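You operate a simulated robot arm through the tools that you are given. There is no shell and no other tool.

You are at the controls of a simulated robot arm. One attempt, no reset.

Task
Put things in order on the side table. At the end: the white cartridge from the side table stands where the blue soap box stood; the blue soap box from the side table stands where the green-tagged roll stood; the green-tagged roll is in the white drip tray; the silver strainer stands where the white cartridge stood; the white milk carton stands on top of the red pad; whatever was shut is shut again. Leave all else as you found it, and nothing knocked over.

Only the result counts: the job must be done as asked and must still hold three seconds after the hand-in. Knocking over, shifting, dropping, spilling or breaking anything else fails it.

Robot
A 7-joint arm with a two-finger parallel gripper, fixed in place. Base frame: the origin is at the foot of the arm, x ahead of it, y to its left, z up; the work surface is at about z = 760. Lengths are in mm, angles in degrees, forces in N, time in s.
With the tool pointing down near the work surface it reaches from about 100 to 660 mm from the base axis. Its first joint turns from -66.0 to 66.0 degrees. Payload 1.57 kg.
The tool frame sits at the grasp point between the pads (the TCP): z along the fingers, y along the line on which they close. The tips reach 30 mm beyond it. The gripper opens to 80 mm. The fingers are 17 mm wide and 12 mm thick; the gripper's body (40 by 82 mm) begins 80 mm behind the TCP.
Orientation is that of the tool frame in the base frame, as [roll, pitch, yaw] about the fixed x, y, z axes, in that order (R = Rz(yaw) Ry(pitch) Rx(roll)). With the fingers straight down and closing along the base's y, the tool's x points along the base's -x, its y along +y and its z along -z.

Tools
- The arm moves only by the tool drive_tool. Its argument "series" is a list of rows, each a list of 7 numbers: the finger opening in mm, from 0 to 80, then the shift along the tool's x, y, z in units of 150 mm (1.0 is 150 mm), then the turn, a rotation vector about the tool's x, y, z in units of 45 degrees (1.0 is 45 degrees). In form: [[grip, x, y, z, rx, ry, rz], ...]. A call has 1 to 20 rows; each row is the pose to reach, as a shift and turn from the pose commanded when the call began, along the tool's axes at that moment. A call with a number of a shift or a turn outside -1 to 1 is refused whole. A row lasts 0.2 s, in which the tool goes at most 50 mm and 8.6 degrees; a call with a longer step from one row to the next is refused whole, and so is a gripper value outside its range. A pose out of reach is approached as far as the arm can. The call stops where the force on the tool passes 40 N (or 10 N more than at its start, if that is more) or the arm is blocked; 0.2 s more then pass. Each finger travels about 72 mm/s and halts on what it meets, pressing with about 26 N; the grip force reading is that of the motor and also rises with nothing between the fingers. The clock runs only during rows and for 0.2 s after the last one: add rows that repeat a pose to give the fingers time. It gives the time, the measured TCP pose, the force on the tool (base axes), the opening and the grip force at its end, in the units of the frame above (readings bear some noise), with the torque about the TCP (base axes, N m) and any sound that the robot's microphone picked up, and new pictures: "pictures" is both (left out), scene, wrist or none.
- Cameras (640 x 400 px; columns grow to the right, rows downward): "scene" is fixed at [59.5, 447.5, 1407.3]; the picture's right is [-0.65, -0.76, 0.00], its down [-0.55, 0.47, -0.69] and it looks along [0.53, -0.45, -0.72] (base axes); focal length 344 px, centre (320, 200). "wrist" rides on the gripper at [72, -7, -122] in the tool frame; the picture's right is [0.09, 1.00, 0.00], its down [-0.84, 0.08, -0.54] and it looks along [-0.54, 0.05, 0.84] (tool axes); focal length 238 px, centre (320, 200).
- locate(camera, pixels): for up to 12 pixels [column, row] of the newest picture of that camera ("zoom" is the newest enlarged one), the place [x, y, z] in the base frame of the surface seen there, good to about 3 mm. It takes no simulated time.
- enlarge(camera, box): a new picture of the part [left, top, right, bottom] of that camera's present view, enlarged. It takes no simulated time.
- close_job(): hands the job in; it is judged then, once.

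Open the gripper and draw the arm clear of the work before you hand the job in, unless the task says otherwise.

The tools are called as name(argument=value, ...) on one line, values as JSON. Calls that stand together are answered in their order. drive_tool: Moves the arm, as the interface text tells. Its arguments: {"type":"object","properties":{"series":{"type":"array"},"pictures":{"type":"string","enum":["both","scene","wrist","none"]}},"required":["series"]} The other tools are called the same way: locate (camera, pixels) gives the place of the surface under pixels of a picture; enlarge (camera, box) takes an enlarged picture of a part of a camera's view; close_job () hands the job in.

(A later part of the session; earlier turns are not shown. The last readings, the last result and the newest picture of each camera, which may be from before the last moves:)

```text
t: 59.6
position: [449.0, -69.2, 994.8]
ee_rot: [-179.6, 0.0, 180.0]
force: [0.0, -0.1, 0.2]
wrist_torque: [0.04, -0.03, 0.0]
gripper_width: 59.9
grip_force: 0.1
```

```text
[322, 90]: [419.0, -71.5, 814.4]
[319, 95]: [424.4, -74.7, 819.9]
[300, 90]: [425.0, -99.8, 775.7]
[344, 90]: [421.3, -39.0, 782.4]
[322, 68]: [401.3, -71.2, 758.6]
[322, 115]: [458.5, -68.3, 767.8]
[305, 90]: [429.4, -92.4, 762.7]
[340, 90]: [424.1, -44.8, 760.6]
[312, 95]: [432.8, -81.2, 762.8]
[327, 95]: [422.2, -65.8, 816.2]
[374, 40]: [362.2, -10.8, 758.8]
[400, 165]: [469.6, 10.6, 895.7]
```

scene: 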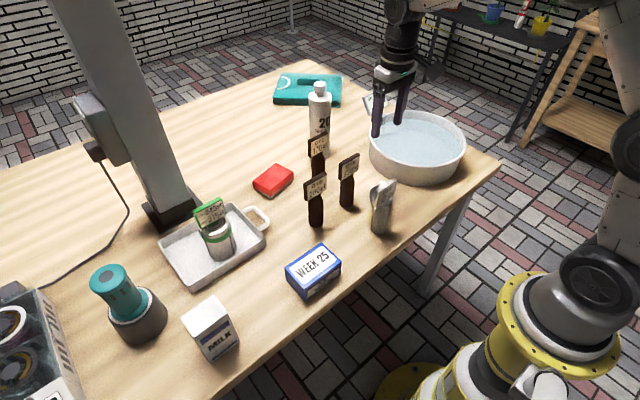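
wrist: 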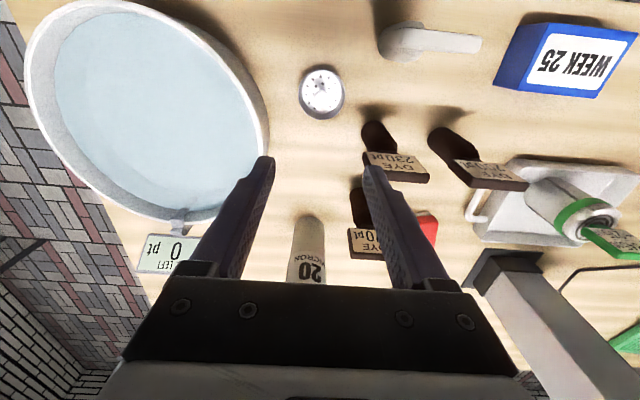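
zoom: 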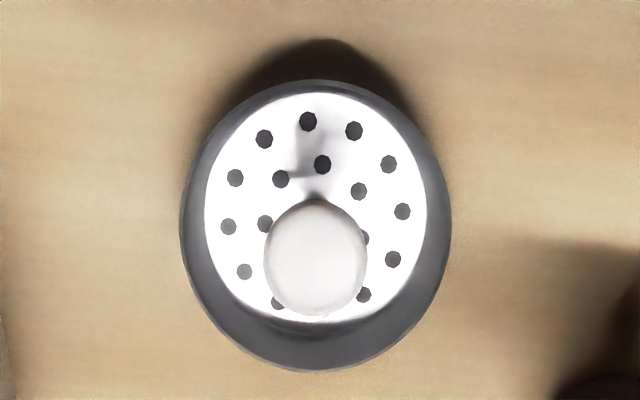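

The strainer has a ball knob (≈20 mm, top z≈820) over a rim at z≈782, centre ≈(426,−71). I go down to z≈880 above it and check alignment.

drive_tool(series=[[50, 0.08, -0.005, 0.2, 0, 0, 0], [50, 0.153, -0.01, 0.45, 0, 0, 0], [50, 0.153, -0.01, 0.6, 0, 0, 0], [50, 0.153, -0.01, 0.75, 0, 0, 0], [50, 0.153, -0.01, 0.75, 0, 0, 0]])

enlarge(camera="wrist", box=[250, 80, 390, 200])

```text
t: 60.8
position: [426.5, -72.5, 882.0]
ee_rot: [-179.6, 0.1, 179.9]
force: [-0.2, 0.0, -0.1]
wrist_torque: [-0.01, 0.01, 0.02]
gripper_width: 50.0
grip_force: 0.1
```

scene: 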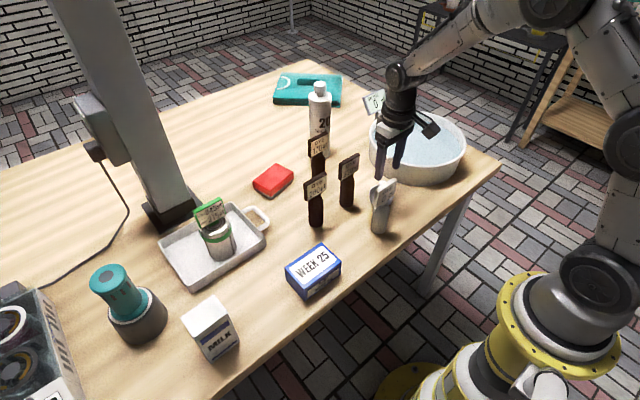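
wrist: 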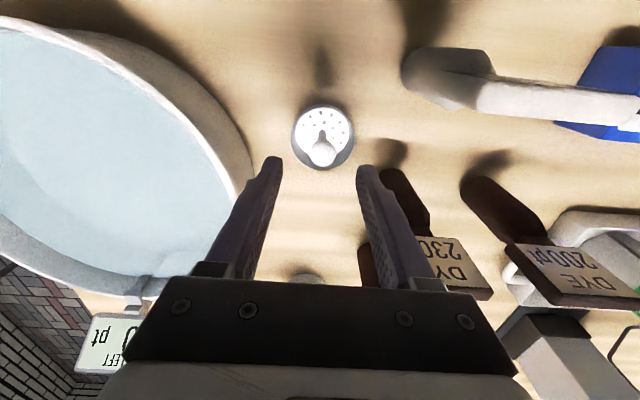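

```text
3.33 times, centred on (320, 140) of wrist
```

zoom: 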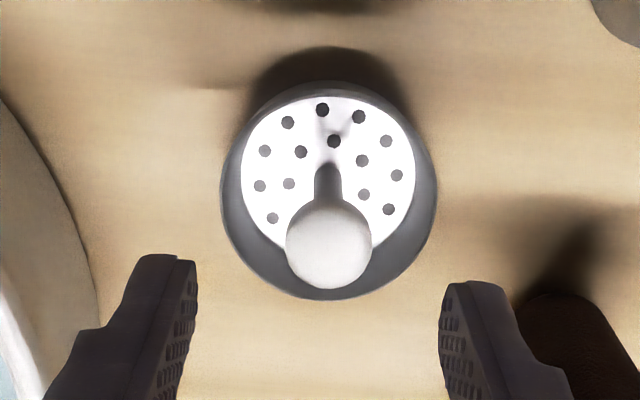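

locate(camera="wrist", pixels=[[323, 155], [310, 155], [336, 155], [323, 148], [323, 167], [250, 160], [235, 120], [205, 75], [240, 185], [322, 105], [292, 138], [354, 138]])

```text
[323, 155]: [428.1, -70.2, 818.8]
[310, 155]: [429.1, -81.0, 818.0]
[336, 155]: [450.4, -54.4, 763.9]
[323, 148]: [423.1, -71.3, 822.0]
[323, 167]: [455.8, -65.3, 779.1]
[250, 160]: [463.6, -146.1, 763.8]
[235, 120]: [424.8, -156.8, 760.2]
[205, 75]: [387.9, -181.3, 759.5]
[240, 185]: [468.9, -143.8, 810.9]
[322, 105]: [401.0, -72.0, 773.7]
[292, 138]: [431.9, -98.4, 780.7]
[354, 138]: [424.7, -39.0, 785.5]
```

Knob centre ≈(427.5,−70). I lower to z≈817 with the small correction.

drive_tool(series=[[50, -0.007, 0.013, 0.12, 0, 0, 0], [50, -0.007, 0.013, 0.24, 0, 0, 0], [50, -0.007, 0.013, 0.35, 0, 0, 0], [50, -0.007, 0.013, 0.433, 0, 0, 0], [50, -0.007, 0.013, 0.433, 0, 0, 0]])

```text
t: 62.0
position: [428.2, -70.8, 817.2]
ee_rot: [-179.7, 0.1, 180.0]
force: [-0.4, 0.6, 0.1]
wrist_torque: [0.02, 0.0, 0.02]
gripper_width: 50.5
grip_force: 0.0
```

scene: 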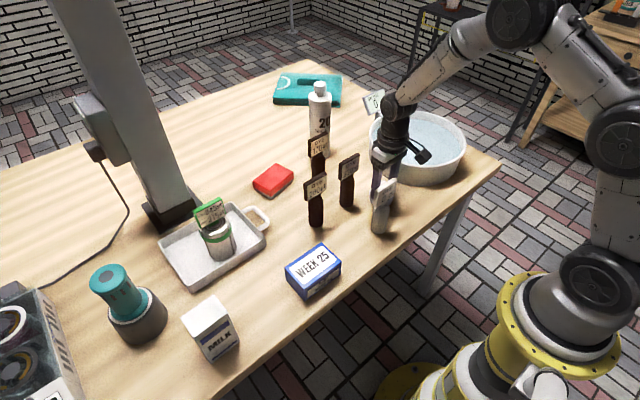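
wrist: 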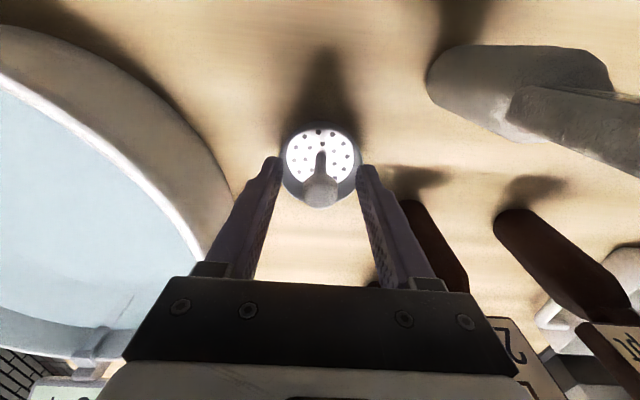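

The knob sits at the TCP pixel (321,192). I close on it.

drive_tool(series=[[38, 0, 0, 0, 0, 0, 0], [26, 0, 0, 0, 0, 0, 0], [14, 0, 0, 0, 0, 0, 0], [4, 0, 0, 0, 0, 0, 0], [0, 0, 0, 0, 0, 0, 0], [0, 0, 0, -0.1, 0, 0, 0], [0, 0, 0, -0.2, 0, 0, 0], [0, 0, 0, -0.2, 0, 0, 0]])

enlarge(camera="wrist", box=[250, 100, 390, 240])

```text
t: 63.8
position: [427.5, -72.1, 848.1]
ee_rot: [-179.6, 0.0, 179.9]
force: [0.2, 0.6, -1.0]
wrist_torque: [-0.01, -0.02, 0.02]
gripper_width: 20.4
grip_force: 26.4
```

scene: 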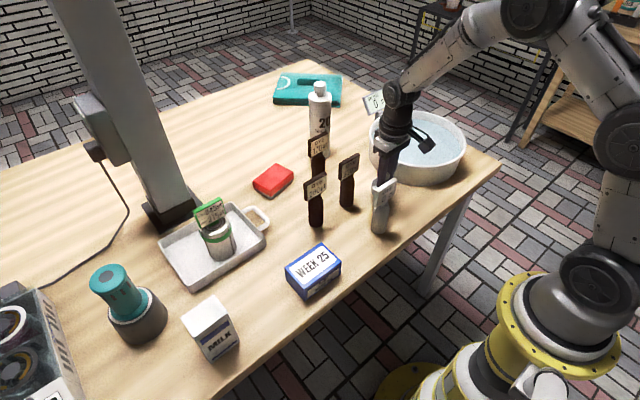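
wrist: 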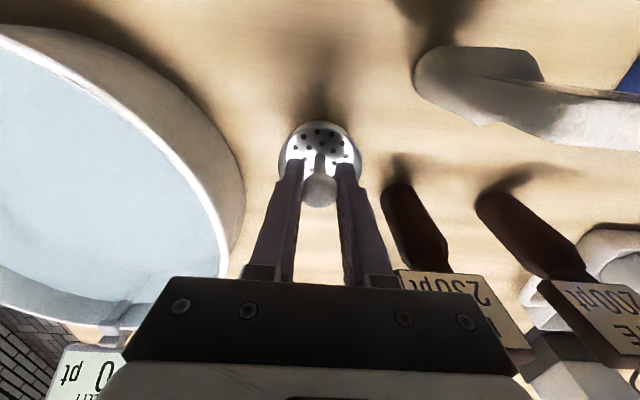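

```text
2.86 times, centred on (320, 170) of wrist
```

zoom: 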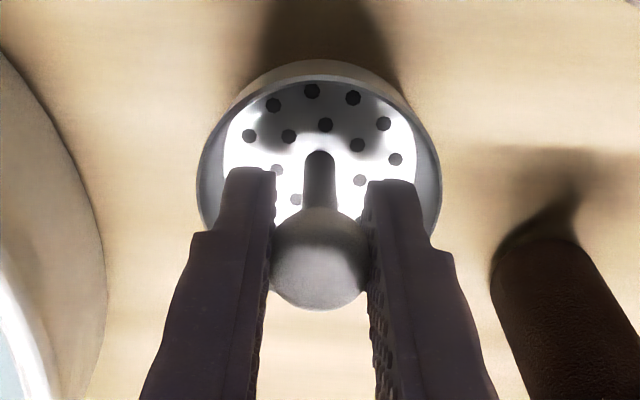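

Strainer lifted by its knob. I rise to z≈985 to clear the tags.

drive_tool(series=[[0, 0, 0, -0.2, 0, 0, 0], [0, 0, 0, -0.45, 0, 0, 0], [0, 0, 0, -0.7, 0, 0, 0], [0, 0, 0, -0.93, 0, 0, 0], [0, 0, 0, -0.93, 0, 0, 0]], pictures="wrist")

drive_tool(series=[[0, 0.07, 0.2, 0, 0, 0, 0], [0, 0.14, 0.4, 0, 0, 0, 0], [0, 0.21, 0.6, 0, 0, 0, 0], [0, 0.28, 0.8, 0, 0, 0, 0], [0, 0.35, 0.98, 0, 0, 0, 0], [0, 0.35, 0.98, 0, 0, 0, 0]])

```text
t: 65.0
position: [428.1, -68.6, 984.8]
ee_rot: [-179.7, 0.0, 179.9]
force: [0.3, -0.3, -0.3]
wrist_torque: [-0.01, -0.02, 0.01]
gripper_width: 20.4
grip_force: 26.2
```

wrist: 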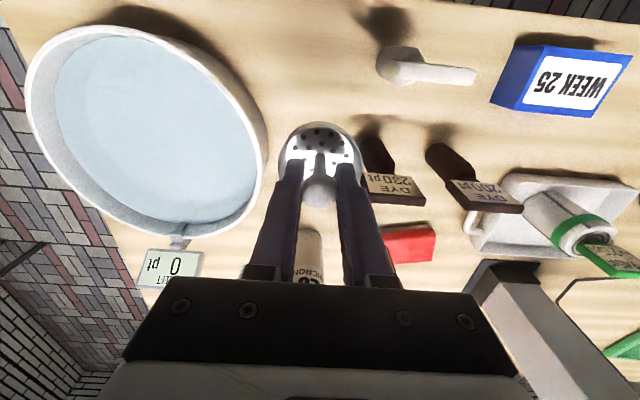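

```text
t: 66.4
position: [374.5, 77.6, 986.3]
ee_rot: [-179.7, 0.1, 179.9]
force: [-0.2, -0.1, -0.2]
wrist_torque: [0.02, 0.0, 0.01]
gripper_width: 20.3
grip_force: 26.5
```

scene: 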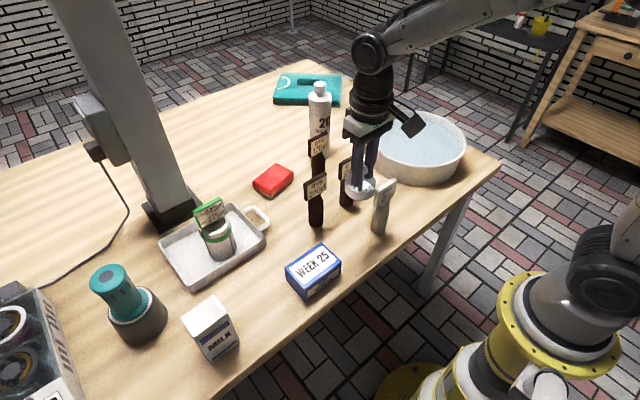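
wrist: 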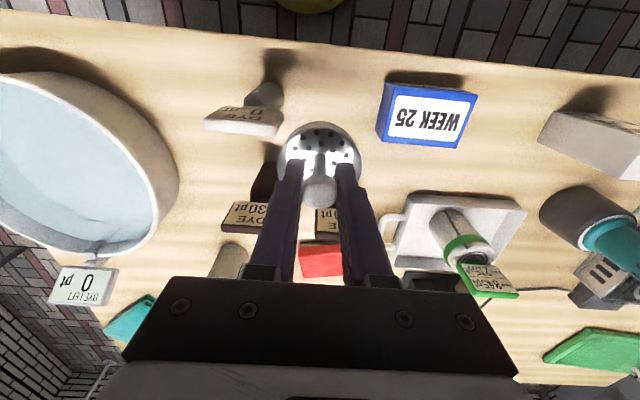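

Now over to (368,111) and down the first 100 mm.

drive_tool(series=[[0, 0.04, 0.226, 0, 0, 0, 0], [0, 0.04, 0.226, 0.15, 0, 0, 0], [0, 0.04, 0.226, 0.35, 0, 0, 0], [0, 0.04, 0.226, 0.55, 0, 0, 0], [0, 0.04, 0.226, 0.7, 0, 0, 0], [0, 0.04, 0.226, 0.7, 0, 0, 0]])

```text
t: 67.8
position: [369.9, 110.9, 880.1]
ee_rot: [-179.6, -0.1, 179.9]
force: [-0.1, -1.0, 0.1]
wrist_torque: [-0.01, 0.02, 0.02]
gripper_width: 20.6
grip_force: 26.0
```

scene: 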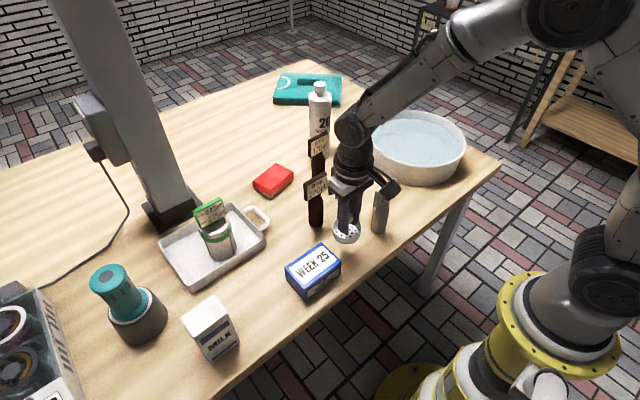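
wrist: 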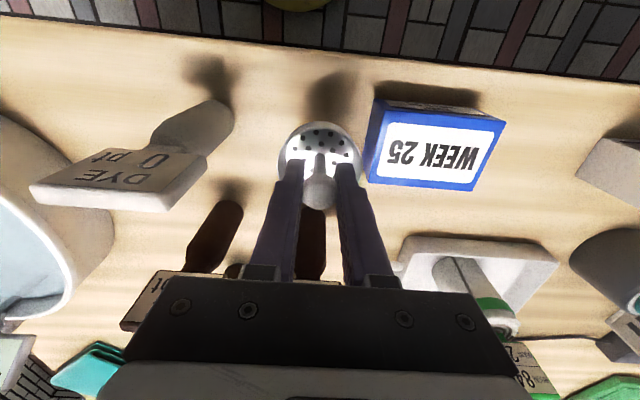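

drive_tool(series=[[0, 0.01, 0, 0.15, 0, 0, 0], [0, 0.01, 0, 0.3, 0, 0, 0], [0, 0.01, 0, 0.38, 0, 0, 0], [0, 0.01, 0, 0.405, 0, 0, 0], [0, 0.01, 0, 0.415, 0, 0, 0], [0, 0.01, 0, 0.425, 0, 0, 0]])

```text
t: 69.2
position: [368.9, 111.2, 818.7]
ee_rot: [-179.8, 0.1, 179.8]
force: [-3.4, 0.6, 11.3]
wrist_torque: [0.06, 0.23, -0.04]
gripper_width: 20.3
grip_force: 25.9
```

scene: 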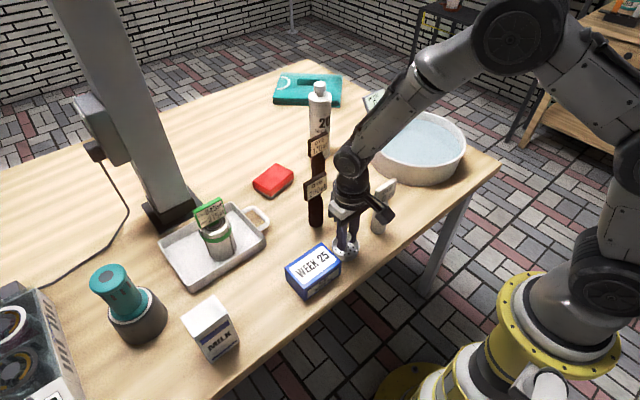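
wrist: 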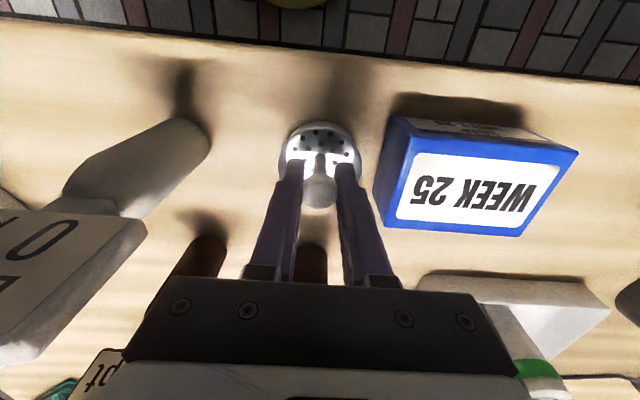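

Contact (11 N). I ease up 1 mm, open to 46 and rise.

drive_tool(series=[[0, 0, 0, -0.008, 0, 0, 0], [24, 0, 0, -0.008, 0, 0, 0], [34, 0, 0, -0.008, 0, 0, 0], [44, 0, 0, -0.008, 0, 0, 0], [46, 0, 0, -0.008, 0, 0, 0], [46, 0, 0, -0.1, 0, 0, 0], [46, 0, 0, -0.3, 0, 0, 0], [46, 0, 0, -0.6, 0, 0, 0], [46, 0, 0, -0.9, 0, 0, 0], [46, 0, 0, -1, 0, 0, 0], [46, 0, 0, -1, 0, 0, 0]])

enlarge(camera="wrist", box=[240, 50, 440, 200])

```text
t: 71.6
position: [367.5, 112.3, 966.5]
ee_rot: [-179.7, 0.0, 180.0]
force: [0.3, 0.8, -0.9]
wrist_torque: [-0.03, -0.01, 0.0]
gripper_width: 46.2
grip_force: 0.0
```

scene: 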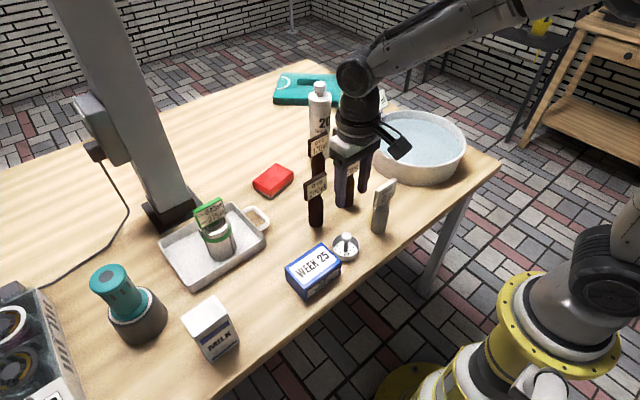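
wrist: 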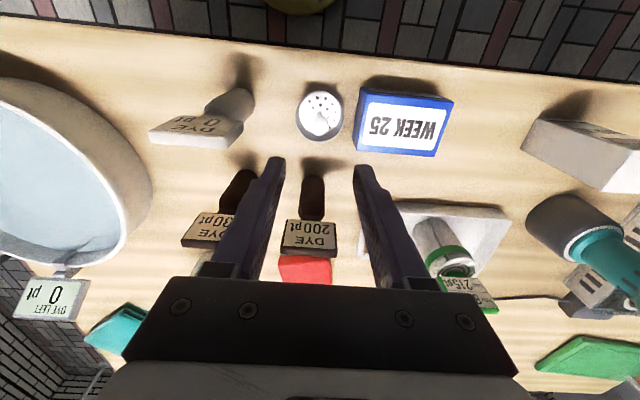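

```text
2.67 times, centred on (340, 125) of wrist
```

zoom: 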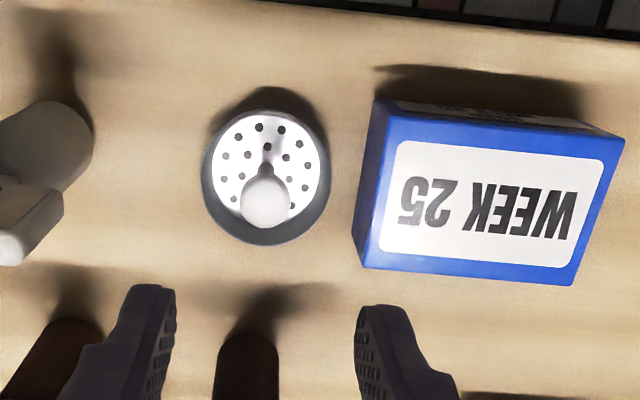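

The strainer stands at the cartridge's old place. Next the milk: I rise and move to +y for a close view of it.

drive_tool(series=[[80, 0, 0.1, -0.2, 0, 0, 0], [80, 0, 0.35, -0.4, 0, 0, 0], [80, 0, 0.65, -0.4, 0, 0, 0], [80, 0, 0.97, -0.4, 0, 0, 0], [80, 0, 0.97, -0.4, 0, 0, 0]], pictures="none")

drive_tool(series=[[80, 0.05, 0.25, 0, 0, 0, 0], [80, 0.1, 0.5, 0, 0, 0, 0], [80, 0.15, 0.75, 0, 0, 0, 0], [80, 0.15, 0.95, 0, 0, 0, 0], [80, 0.15, 0.95, 0, 0, 0, 0]])

enlarge(camera="wrist", box=[240, 40, 440, 200])

```text
t: 72.8
position: [369.3, 257.7, 1026.0]
ee_rot: [-179.6, 0.0, 180.0]
force: [0.2, 0.0, 1.0]
wrist_torque: [-0.01, 0.01, 0.01]
gripper_width: 80.0
grip_force: 0.1
```

```text
t: 74.0
position: [347.8, 401.2, 1027.1]
ee_rot: [-179.5, 0.1, 179.9]
force: [-0.6, -0.5, 0.0]
wrist_torque: [-0.01, 0.01, -0.02]
gripper_width: 79.9
grip_force: 0.0
```

scene: 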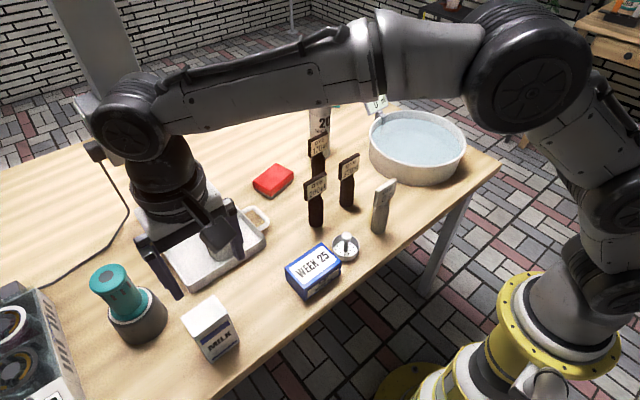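
wrist: 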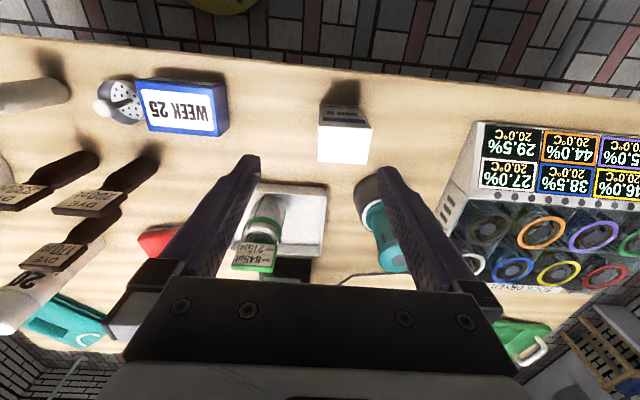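

```text
2.50 times, centred on (340, 120) of wrist
```

zoom: 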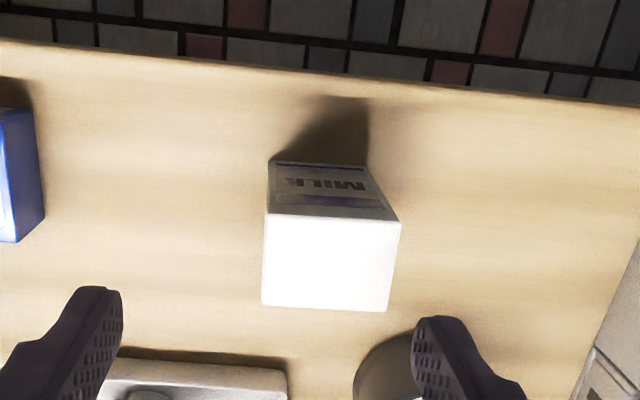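

locate(camera="zoom", pixels=[[270, 217], [397, 224], [385, 307], [265, 302], [330, 260], [270, 168], [367, 170], [330, 217], [330, 303], [267, 260], [390, 265]])

locate(camera="scene", pixels=[[108, 305], [135, 335], [165, 310], [105, 270], [140, 330], [255, 180], [273, 168], [293, 175], [275, 190], [272, 196], [290, 181], [262, 172]])

```text
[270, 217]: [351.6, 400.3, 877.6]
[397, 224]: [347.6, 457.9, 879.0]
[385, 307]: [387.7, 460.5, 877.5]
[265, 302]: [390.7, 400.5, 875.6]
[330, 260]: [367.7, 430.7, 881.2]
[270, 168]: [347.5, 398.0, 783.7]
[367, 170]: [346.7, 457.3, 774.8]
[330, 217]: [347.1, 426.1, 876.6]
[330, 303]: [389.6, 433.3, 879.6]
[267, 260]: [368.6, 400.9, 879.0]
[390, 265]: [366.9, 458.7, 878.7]
```

```text
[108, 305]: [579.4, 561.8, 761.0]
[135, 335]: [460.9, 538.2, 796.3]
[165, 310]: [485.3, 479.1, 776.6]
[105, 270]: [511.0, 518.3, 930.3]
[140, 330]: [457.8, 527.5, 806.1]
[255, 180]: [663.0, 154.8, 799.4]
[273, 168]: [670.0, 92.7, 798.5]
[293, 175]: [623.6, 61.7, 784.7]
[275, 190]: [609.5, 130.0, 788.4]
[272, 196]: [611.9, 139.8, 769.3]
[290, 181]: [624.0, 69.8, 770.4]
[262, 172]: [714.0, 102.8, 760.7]
```

Milk: x 347–390, y 400–459, top 879, centre (369,430). I go above it with a 15° forward tilt at z≈960.

drive_tool(series=[[80, -0.05, 0.07, 0.1, 0, -0.1, 0], [80, -0.1, 0.14, 0.25, 0, -0.22, 0], [80, -0.14, 0.19, 0.45, 0, -0.333, 0], [80, -0.14, 0.19, 0.45, 0, -0.333, 0]])

```text
t: 75.0
position: [368.6, 429.2, 956.3]
ee_rot: [-179.6, 15.1, 180.0]
force: [-0.1, -0.1, -1.0]
wrist_torque: [0.02, 0.02, -0.01]
gripper_width: 80.2
grip_force: 0.1
```

scene: 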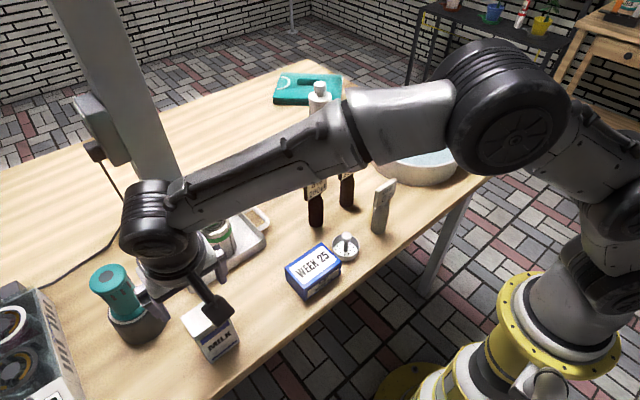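
wrist: 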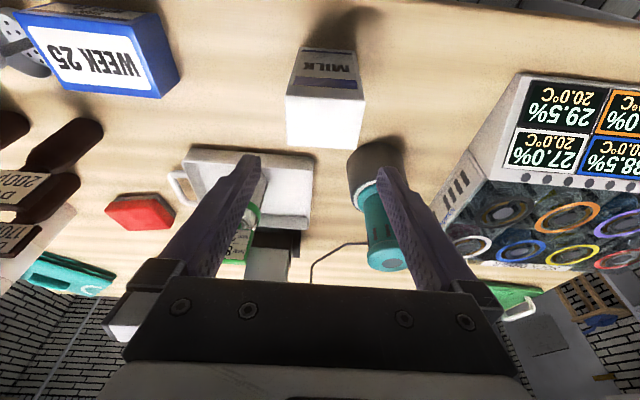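

drive_tool(series=[[80, 0.05, 0.007, 0.18, 0, 0, 0], [80, 0.1, 0.007, 0.36, 0, 0, 0], [80, 0.145, 0.007, 0.54, 0, 0, 0], [80, 0.192, 0.007, 0.715, 0, 0, 0], [80, 0.192, 0.007, 0.715, 0, 0, 0]])

```text
t: 76.2
position: [366.5, 427.5, 846.7]
ee_rot: [-179.7, 14.9, -180.0]
force: [-0.9, -0.4, -1.0]
wrist_torque: [0.0, 0.03, 0.02]
gripper_width: 80.2
grip_force: 0.1
```

scene: 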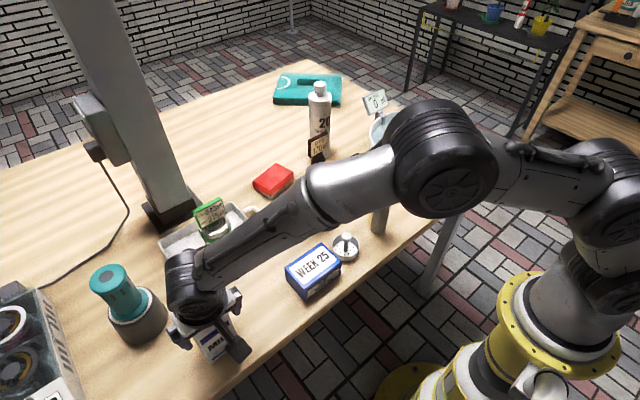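
wrist: 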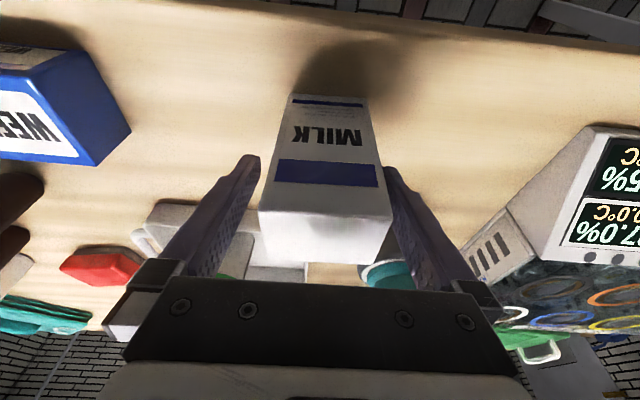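

Milk is slightly to +y; I shift 2 mm and close.

drive_tool(series=[[80, 0, 0.015, 0, 0, 0, 0], [66, 0, 0.015, 0, 0, 0, 0], [50, 0, 0.015, 0, 0, 0, 0], [30, 0, 0.015, 0, 0, 0, 0], [10, 0, 0.015, 0, 0, 0, 0], [10, 0, 0.015, 0, 0, 0, 0]], pictures="wrist")

```text
t: 77.6
position: [366.5, 429.1, 846.4]
ee_rot: [-179.7, 15.0, -180.0]
force: [-0.1, -0.1, 1.0]
wrist_torque: [0.03, 0.02, 0.03]
gripper_width: 61.3
grip_force: 25.8
```

wrist: 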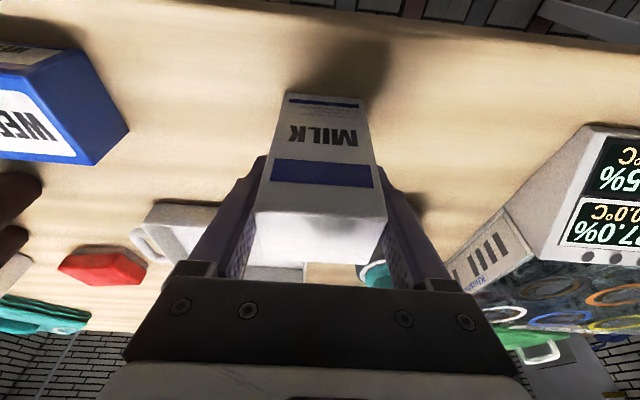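

Gripped at 61.3 mm. I lift 114 mm.

drive_tool(series=[[10, -0.017, 0, -0.064, 0, 0, 0], [10, -0.034, 0, -0.13, 0, 0, 0], [10, -0.07, 0, -0.26, 0, 0, 0], [10, -0.11, 0, -0.41, 0, 0, 0], [10, -0.155, 0, -0.57, 0, 0, 0], [10, -0.197, 0, -0.734, 0, 0, 0], [10, -0.197, 0, -0.734, 0, 0, 0]])

```text
t: 79.2
position: [368.6, 430.4, 960.7]
ee_rot: [-179.6, 15.0, -179.9]
force: [0.4, 0.1, 0.4]
wrist_torque: [-0.02, 0.03, -0.03]
gripper_width: 60.7
grip_force: 25.8
```

scene: 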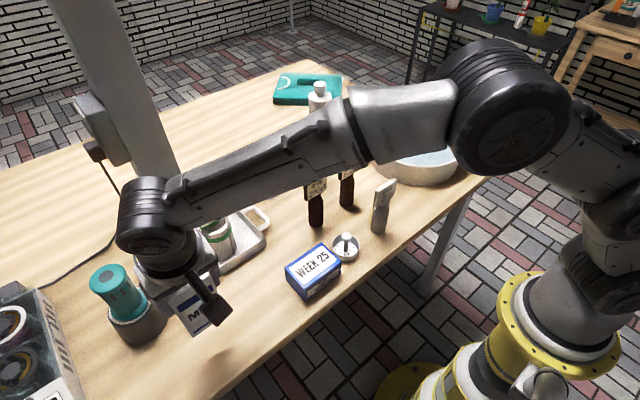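
wrist: 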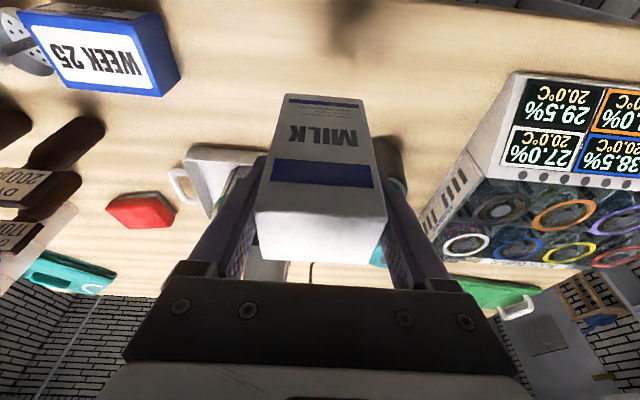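

Milk held. I carry it first toward −y, away from the roll in the tray.

drive_tool(series=[[10, -0.065, -0.19, 0.017, 0, 0, 0], [10, -0.13, -0.38, 0.034, 0, 0, 0], [10, -0.195, -0.57, 0.052, 0, 0, 0], [10, -0.26, -0.76, 0.069, 0, 0, 0], [10, -0.322, -0.933, 0.086, 0, 0, 0], [10, -0.322, -0.933, 0.086, 0, 0, 0]], pictures="none")

drive_tool(series=[[10, -0.15, -0.2, 0.04, 0, 0, 0], [10, -0.3, -0.4, 0.08, 0, 0, 0], [10, -0.47, -0.58, 0.126, 0, 0, 0], [10, -0.64, -0.74, 0.172, 0, 0, 0], [10, -0.81, -0.86, 0.217, 0, 0, 0], [10, -0.95, -0.95, 0.255, 0, 0, 0], [10, -0.95, -0.95, 0.255, 0, 0, 0]])

```text
t: 80.6
position: [417.9, 291.3, 960.4]
ee_rot: [-179.8, 15.1, -179.9]
force: [0.3, 0.2, 0.6]
wrist_torque: [0.03, 0.0, 0.03]
gripper_width: 61.0
grip_force: 26.2
```

```text
t: 82.2
position: [565.8, 149.1, 962.3]
ee_rot: [-179.5, 15.0, -180.0]
force: [-0.6, 0.4, -0.3]
wrist_torque: [-0.02, -0.03, -0.01]
gripper_width: 61.0
grip_force: 25.9
```

scene: 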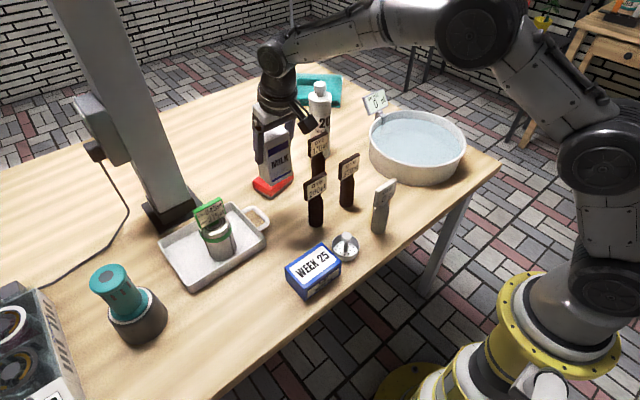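
wrist: 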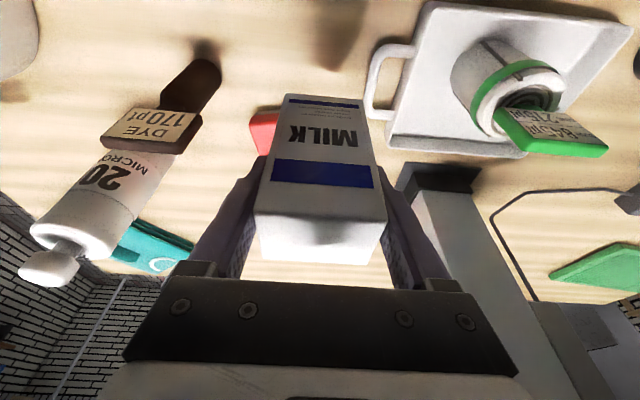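

Now I bring the milk over the pad centre (≈(646,110)) and turn 12° to match the pad.

drive_tool(series=[[10, -0.17, -0.09, 0.046, -0.02, 0, -0.08], [10, -0.34, -0.18, 0.092, -0.045, 0, -0.17], [10, -0.505, -0.26, 0.136, -0.069, 0, -0.258], [10, -0.505, -0.26, 0.136, -0.069, 0, -0.258], [10, -0.505, -0.26, 0.136, -0.069, 0, -0.258]])

enlarge(camera="scene", box=[220, 90, 340, 210])

enlarge(camera="wrist", box=[220, 40, 440, 240])

```text
t: 83.4
position: [642.8, 111.2, 962.4]
ee_rot: [-179.5, 15.1, -167.9]
force: [0.1, 0.5, -0.2]
wrist_torque: [-0.02, 0.0, -0.01]
gripper_width: 60.9
grip_force: 25.8
```

scene: 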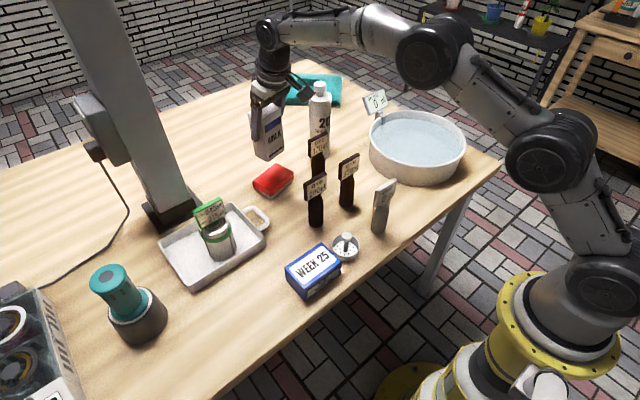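
wrist: 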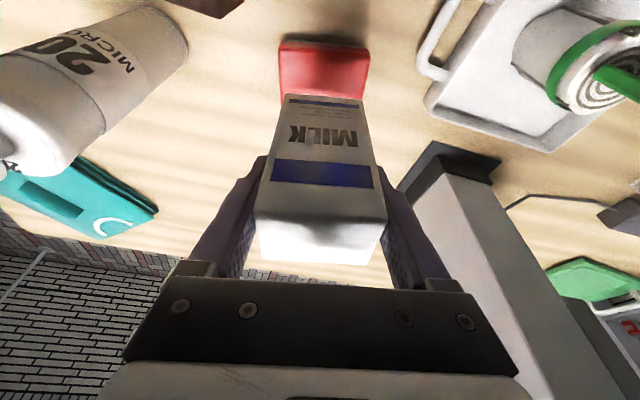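

```text
3.33 times, centred on (280, 150) of scene
```

zoom: 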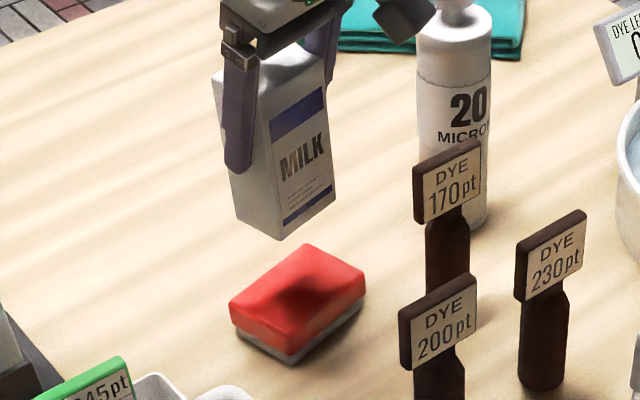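

```text
2.00 times, centred on (330, 140) of wrist
```

zoom: 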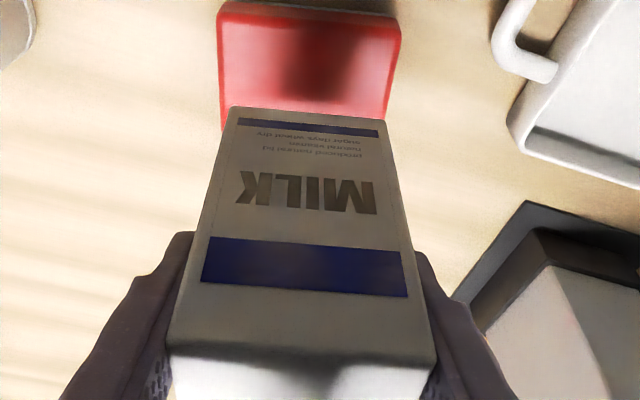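

locate(camera="scene", pixels=[[254.5, 181], [277, 165], [292.5, 172.5], [271, 189], [265, 173], [285, 169], [262, 185], [283, 180], [274, 177]])

locate(camera="wrist", pixels=[[282, 45], [366, 52], [280, 42], [368, 48], [282, 95], [366, 95], [325, 50], [290, 100], [360, 102]])

```text
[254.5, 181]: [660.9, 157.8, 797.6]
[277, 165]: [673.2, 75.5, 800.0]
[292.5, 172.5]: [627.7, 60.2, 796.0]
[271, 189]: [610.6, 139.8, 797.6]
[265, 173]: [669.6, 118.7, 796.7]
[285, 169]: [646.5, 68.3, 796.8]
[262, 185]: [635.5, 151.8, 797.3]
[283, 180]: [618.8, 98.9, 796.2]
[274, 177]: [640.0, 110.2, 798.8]
```

```text
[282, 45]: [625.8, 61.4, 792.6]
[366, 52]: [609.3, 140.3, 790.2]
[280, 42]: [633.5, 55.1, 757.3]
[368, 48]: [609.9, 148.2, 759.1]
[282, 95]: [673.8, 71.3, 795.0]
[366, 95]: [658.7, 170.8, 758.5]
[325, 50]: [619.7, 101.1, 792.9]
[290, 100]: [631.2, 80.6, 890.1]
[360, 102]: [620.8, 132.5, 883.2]
```

Pad centre refined to ≈(643.5,109.5), top 798; milk centre ≈(646,111). I lower 74 mm with the small correction.

drive_tool(series=[[10, 0.05, -0.006, 0.12, 0, 0, 0], [10, 0.085, -0.006, 0.24, 0, 0, 0], [10, 0.115, -0.006, 0.36, 0, 0, 0], [10, 0.135, -0.006, 0.43, 0, 0, 0], [10, 0.146, -0.006, 0.472, 0, 0, 0], [10, 0.146, -0.006, 0.472, 0, 0, 0]])

enlarge(camera="scene", box=[220, 90, 340, 210])

```text
t: 84.8
position: [640.0, 107.8, 887.2]
ee_rot: [-179.6, 14.9, -167.8]
force: [-0.3, 0.2, -0.1]
wrist_torque: [0.01, -0.01, 0.03]
gripper_width: 61.0
grip_force: 25.9
```

scene: 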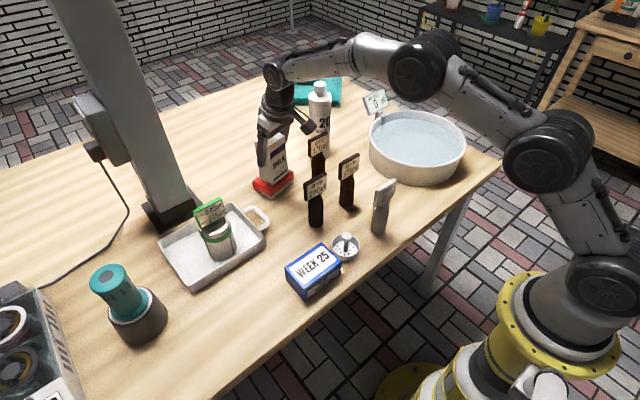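
wrist: 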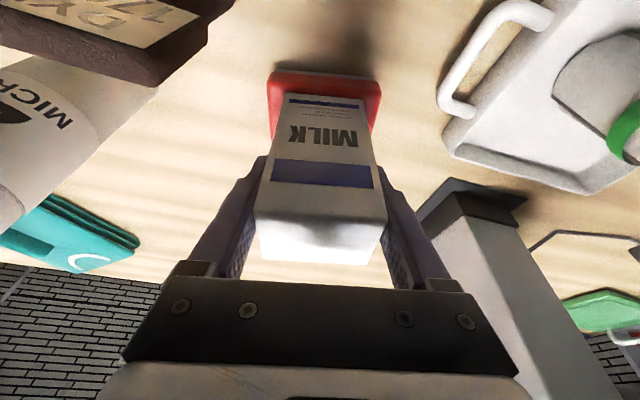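

```text
3.33 times, centred on (280, 150) of scene
```

zoom: 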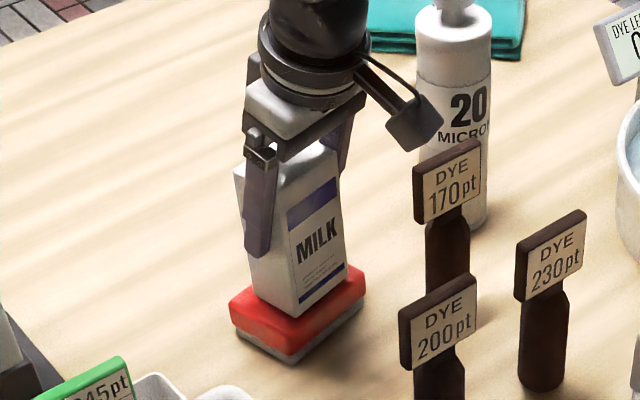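

locate(camera="wrist", pixels=[[275, 85], [373, 92], [325, 85], [292, 100], [358, 105], [325, 101], [272, 78], [376, 84], [280, 130], [370, 130]])

locate(camera="zoom", pixels=[[292, 308], [255, 285], [345, 275], [292, 325], [340, 285], [250, 305], [235, 300], [360, 275]])

```text
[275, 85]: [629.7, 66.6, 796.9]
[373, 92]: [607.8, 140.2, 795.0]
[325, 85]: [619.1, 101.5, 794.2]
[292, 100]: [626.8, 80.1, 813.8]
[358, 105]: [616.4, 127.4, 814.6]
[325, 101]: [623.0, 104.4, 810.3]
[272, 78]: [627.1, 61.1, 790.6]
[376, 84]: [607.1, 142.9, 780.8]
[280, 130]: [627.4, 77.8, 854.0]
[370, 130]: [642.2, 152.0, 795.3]
```

```text
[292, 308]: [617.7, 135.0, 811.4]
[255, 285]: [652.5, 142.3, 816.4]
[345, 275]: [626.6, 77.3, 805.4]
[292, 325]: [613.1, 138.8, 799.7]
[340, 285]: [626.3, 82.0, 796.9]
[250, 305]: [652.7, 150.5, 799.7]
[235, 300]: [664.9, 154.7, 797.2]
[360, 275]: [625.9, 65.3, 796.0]
```

Milk is ~4 mm above/near the pad's near edge; I raise 2 mm, shift it 5 mm forward and 3.5 mm toward −y, then check.

drive_tool(series=[[10, -0.0035, 0, -0.013, 0, 0, 0], [10, -0.017, -0.015, -0.01, 0, 0, 0], [10, -0.0305, -0.03, -0.006, 0, 0, 0], [10, -0.0305, -0.03, -0.006, 0, 0, 0]])

locate(camera="wrist", pixels=[[275, 85], [373, 92], [325, 85], [292, 102], [358, 105], [325, 103], [280, 130]])

```text
t: 85.8
position: [645.2, 105.1, 890.6]
ee_rot: [-179.7, 14.9, -168.0]
force: [0.1, 0.3, -0.5]
wrist_torque: [-0.01, 0.03, 0.01]
gripper_width: 60.9
grip_force: 26.2
```

scene: 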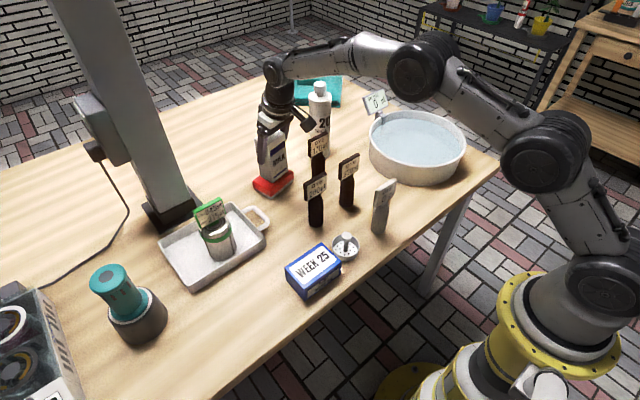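
wrist: 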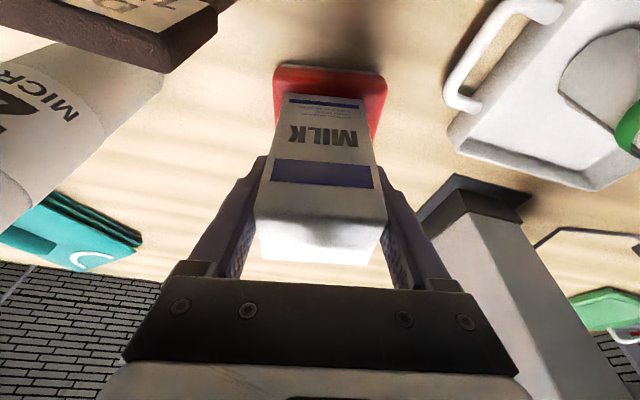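

```text
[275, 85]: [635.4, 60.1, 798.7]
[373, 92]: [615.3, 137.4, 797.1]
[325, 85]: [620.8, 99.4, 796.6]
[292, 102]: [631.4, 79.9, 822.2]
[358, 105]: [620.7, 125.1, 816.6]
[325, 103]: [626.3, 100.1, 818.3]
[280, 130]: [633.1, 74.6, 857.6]
```

Centred now (near face 626 vs pad edge ≈619). I creep down until contact.

drive_tool(series=[[10, 0.004, 0, 0.016, 0, 0, 0], [10, 0.007, 0, 0.026, 0, 0, 0], [10, 0.0095, 0, 0.035, 0, 0, 0], [10, 0.0112, 0, 0.042, 0, 0, 0], [10, 0.0112, 0, 0.042, 0, 0, 0]], pictures="none")

```text
t: 87.0
position: [645.8, 103.6, 884.5]
ee_rot: [-179.6, 15.1, -167.9]
force: [-1.4, -1.0, 3.5]
wrist_torque: [0.12, 0.09, 0.04]
gripper_width: 61.0
grip_force: 25.9
```

Contact felt (3.5 N at z 884.5). I open gently and withdraw along the tool axis.

drive_tool(series=[[62, 0, 0, 0, 0, 0, 0], [65, 0, 0, 0, 0, 0, 0], [70, 0, 0, 0, 0, 0, 0], [76, 0, 0, 0, 0, 0, 0], [76, 0, 0, 0, 0, 0, 0], [76, 0, 0, -0.1, 0, 0, 0], [76, 0, 0, -0.3, 0, 0, 0], [76, 0, 0, -0.55, 0, 0, 0], [76, 0, 0, -0.8, 0, 0, 0], [76, 0, 0, -0.8, 0, 0, 0]])

enlarge(camera="scene", box=[220, 90, 340, 210])

```text
t: 89.2
position: [615.4, 98.6, 998.8]
ee_rot: [-179.6, 15.0, -167.9]
force: [-0.7, -0.2, -0.5]
wrist_torque: [-0.01, -0.04, -0.01]
gripper_width: 76.1
grip_force: 0.0
```

scene: 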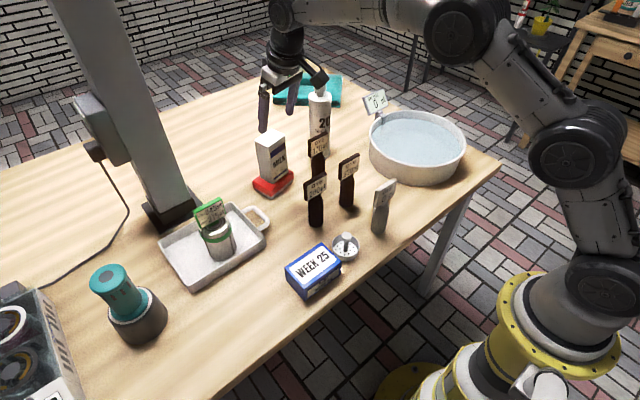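
wrist: 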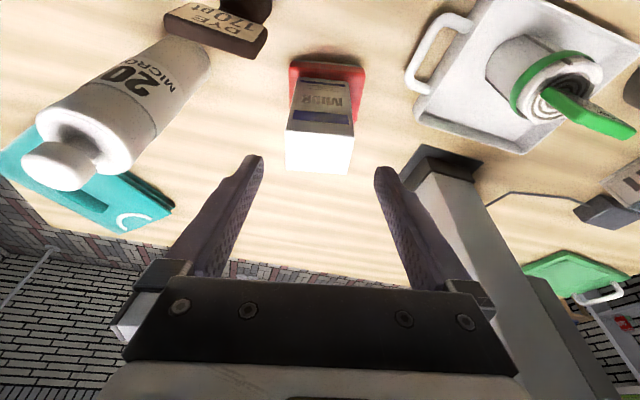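

```text
3.33 times, centred on (280, 150) of scene
```

zoom: 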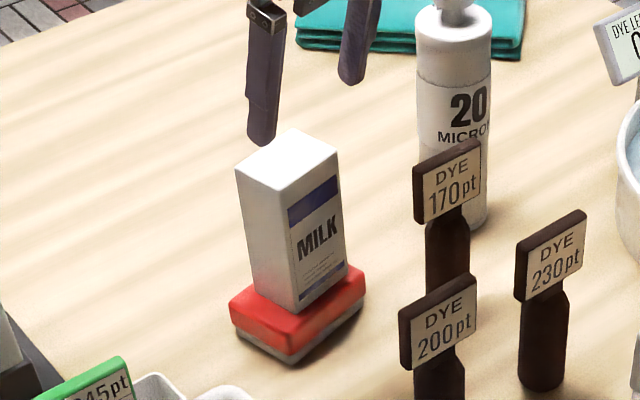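

The milk stands on the pad. I draw the arm back and up, then verify all positions.

drive_tool(series=[[76, 0.1, 0.02, -0.2, 0, 0, 0], [76, 0.3, 0.07, -0.35, 0, 0, 0], [76, 0.5, 0.12, -0.5, 0, 0, 0], [76, 0.7, 0.17, -0.6, 0, 0, 0], [76, 0.84, 0.208, -0.64, 0, 0, 0], [76, 0.84, 0.208, -0.64, 0, 0, 0]])

locate(camera="scene", pixels=[[260, 138], [282, 139], [270, 145], [320, 88], [314, 110], [326, 140], [345, 238], [335, 248], [356, 248], [315, 262], [210, 205], [208, 235]])

enlarge(camera="scene", box=[150, 60, 410, 310])

```text
t: 90.6
position: [465.2, 99.0, 1058.6]
ee_rot: [-179.6, 14.9, -168.0]
force: [0.8, 1.1, 0.7]
wrist_torque: [0.03, 0.05, 0.0]
gripper_width: 75.8
grip_force: 0.1
```

scene: 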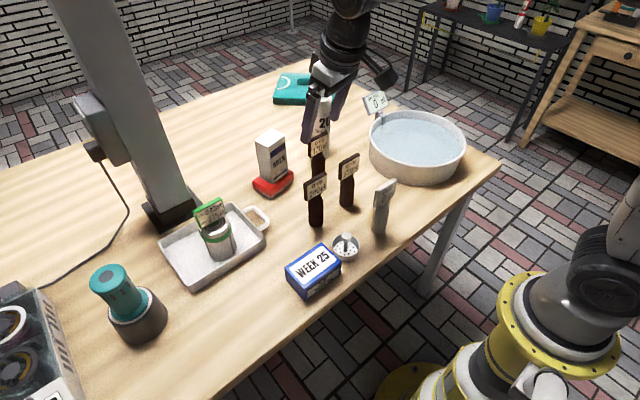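
wrist: 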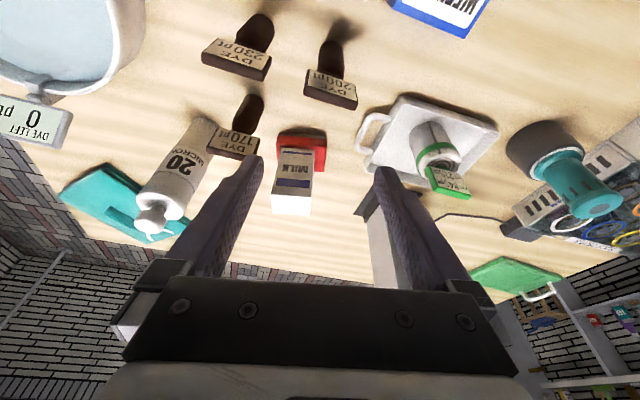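

```text
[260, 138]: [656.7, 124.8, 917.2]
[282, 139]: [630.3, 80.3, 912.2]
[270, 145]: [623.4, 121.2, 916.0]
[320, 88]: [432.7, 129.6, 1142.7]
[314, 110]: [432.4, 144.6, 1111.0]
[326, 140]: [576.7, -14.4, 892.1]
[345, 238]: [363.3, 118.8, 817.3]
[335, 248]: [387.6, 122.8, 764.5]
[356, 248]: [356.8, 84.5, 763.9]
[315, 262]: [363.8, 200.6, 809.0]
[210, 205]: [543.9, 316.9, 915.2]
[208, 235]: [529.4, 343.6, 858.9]
```

```text
1.60 times, centred on (280, 185) of scene
```

zoom: 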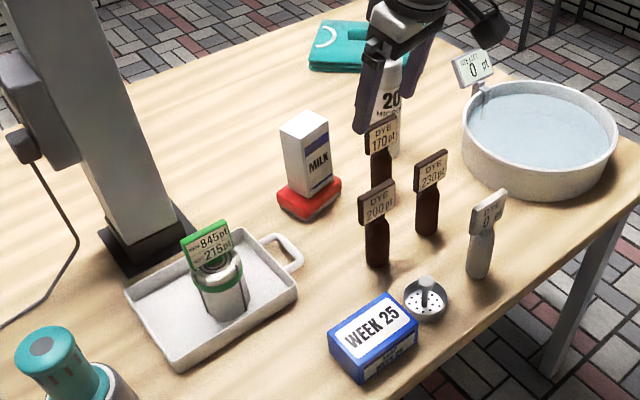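

Milk top ≈916 all over, strainer knob at (363,119), soap and roll in place. I check the cartridge from the wrist view and pull the arm further back.

locate(camera="wrist", pixels=[[152, 220], [185, 150], [205, 130], [175, 185], [300, 150], [292, 195]])

drive_tool(series=[[80, 0.1, 0, 0, 0, 0.1, 0], [80, 0.25, 0, -0.03, 0, 0.2, 0], [80, 0.4, 0, -0.06, 0, 0.333, 0], [80, 0.4, 0, -0.06, 0, 0.333, 0], [80, 0.4, 0, -0.06, 0, 0.333, 0]])

```text
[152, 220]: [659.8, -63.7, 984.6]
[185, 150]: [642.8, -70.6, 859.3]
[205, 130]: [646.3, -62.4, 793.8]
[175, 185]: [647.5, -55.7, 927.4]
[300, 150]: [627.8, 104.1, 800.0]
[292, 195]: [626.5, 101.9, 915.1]
```

```text
t: 91.8
position: [406.9, 86.0, 1053.1]
ee_rot: [-179.7, -0.1, -168.0]
force: [0.1, -0.1, 0.7]
wrist_torque: [0.02, 0.01, 0.0]
gripper_width: 79.9
grip_force: 0.1
```

scene: 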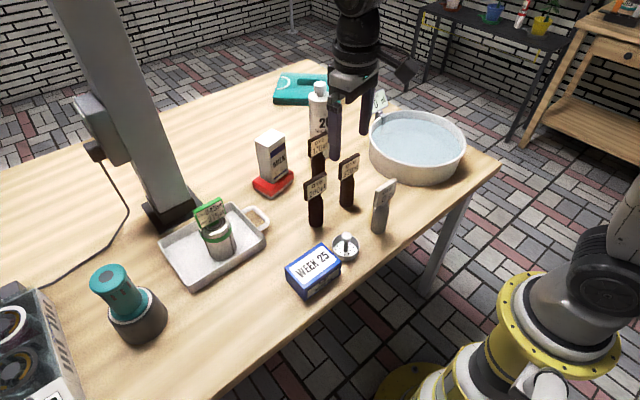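
wrist: 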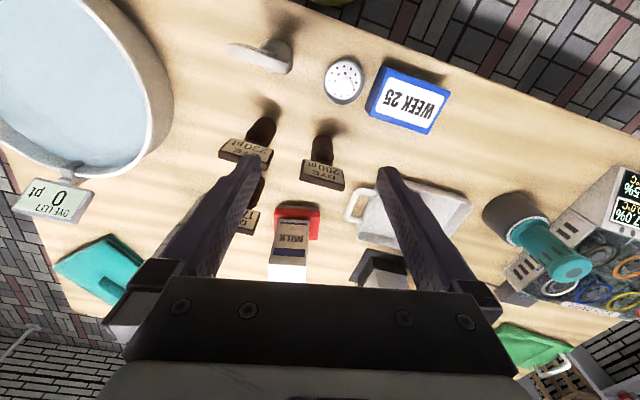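

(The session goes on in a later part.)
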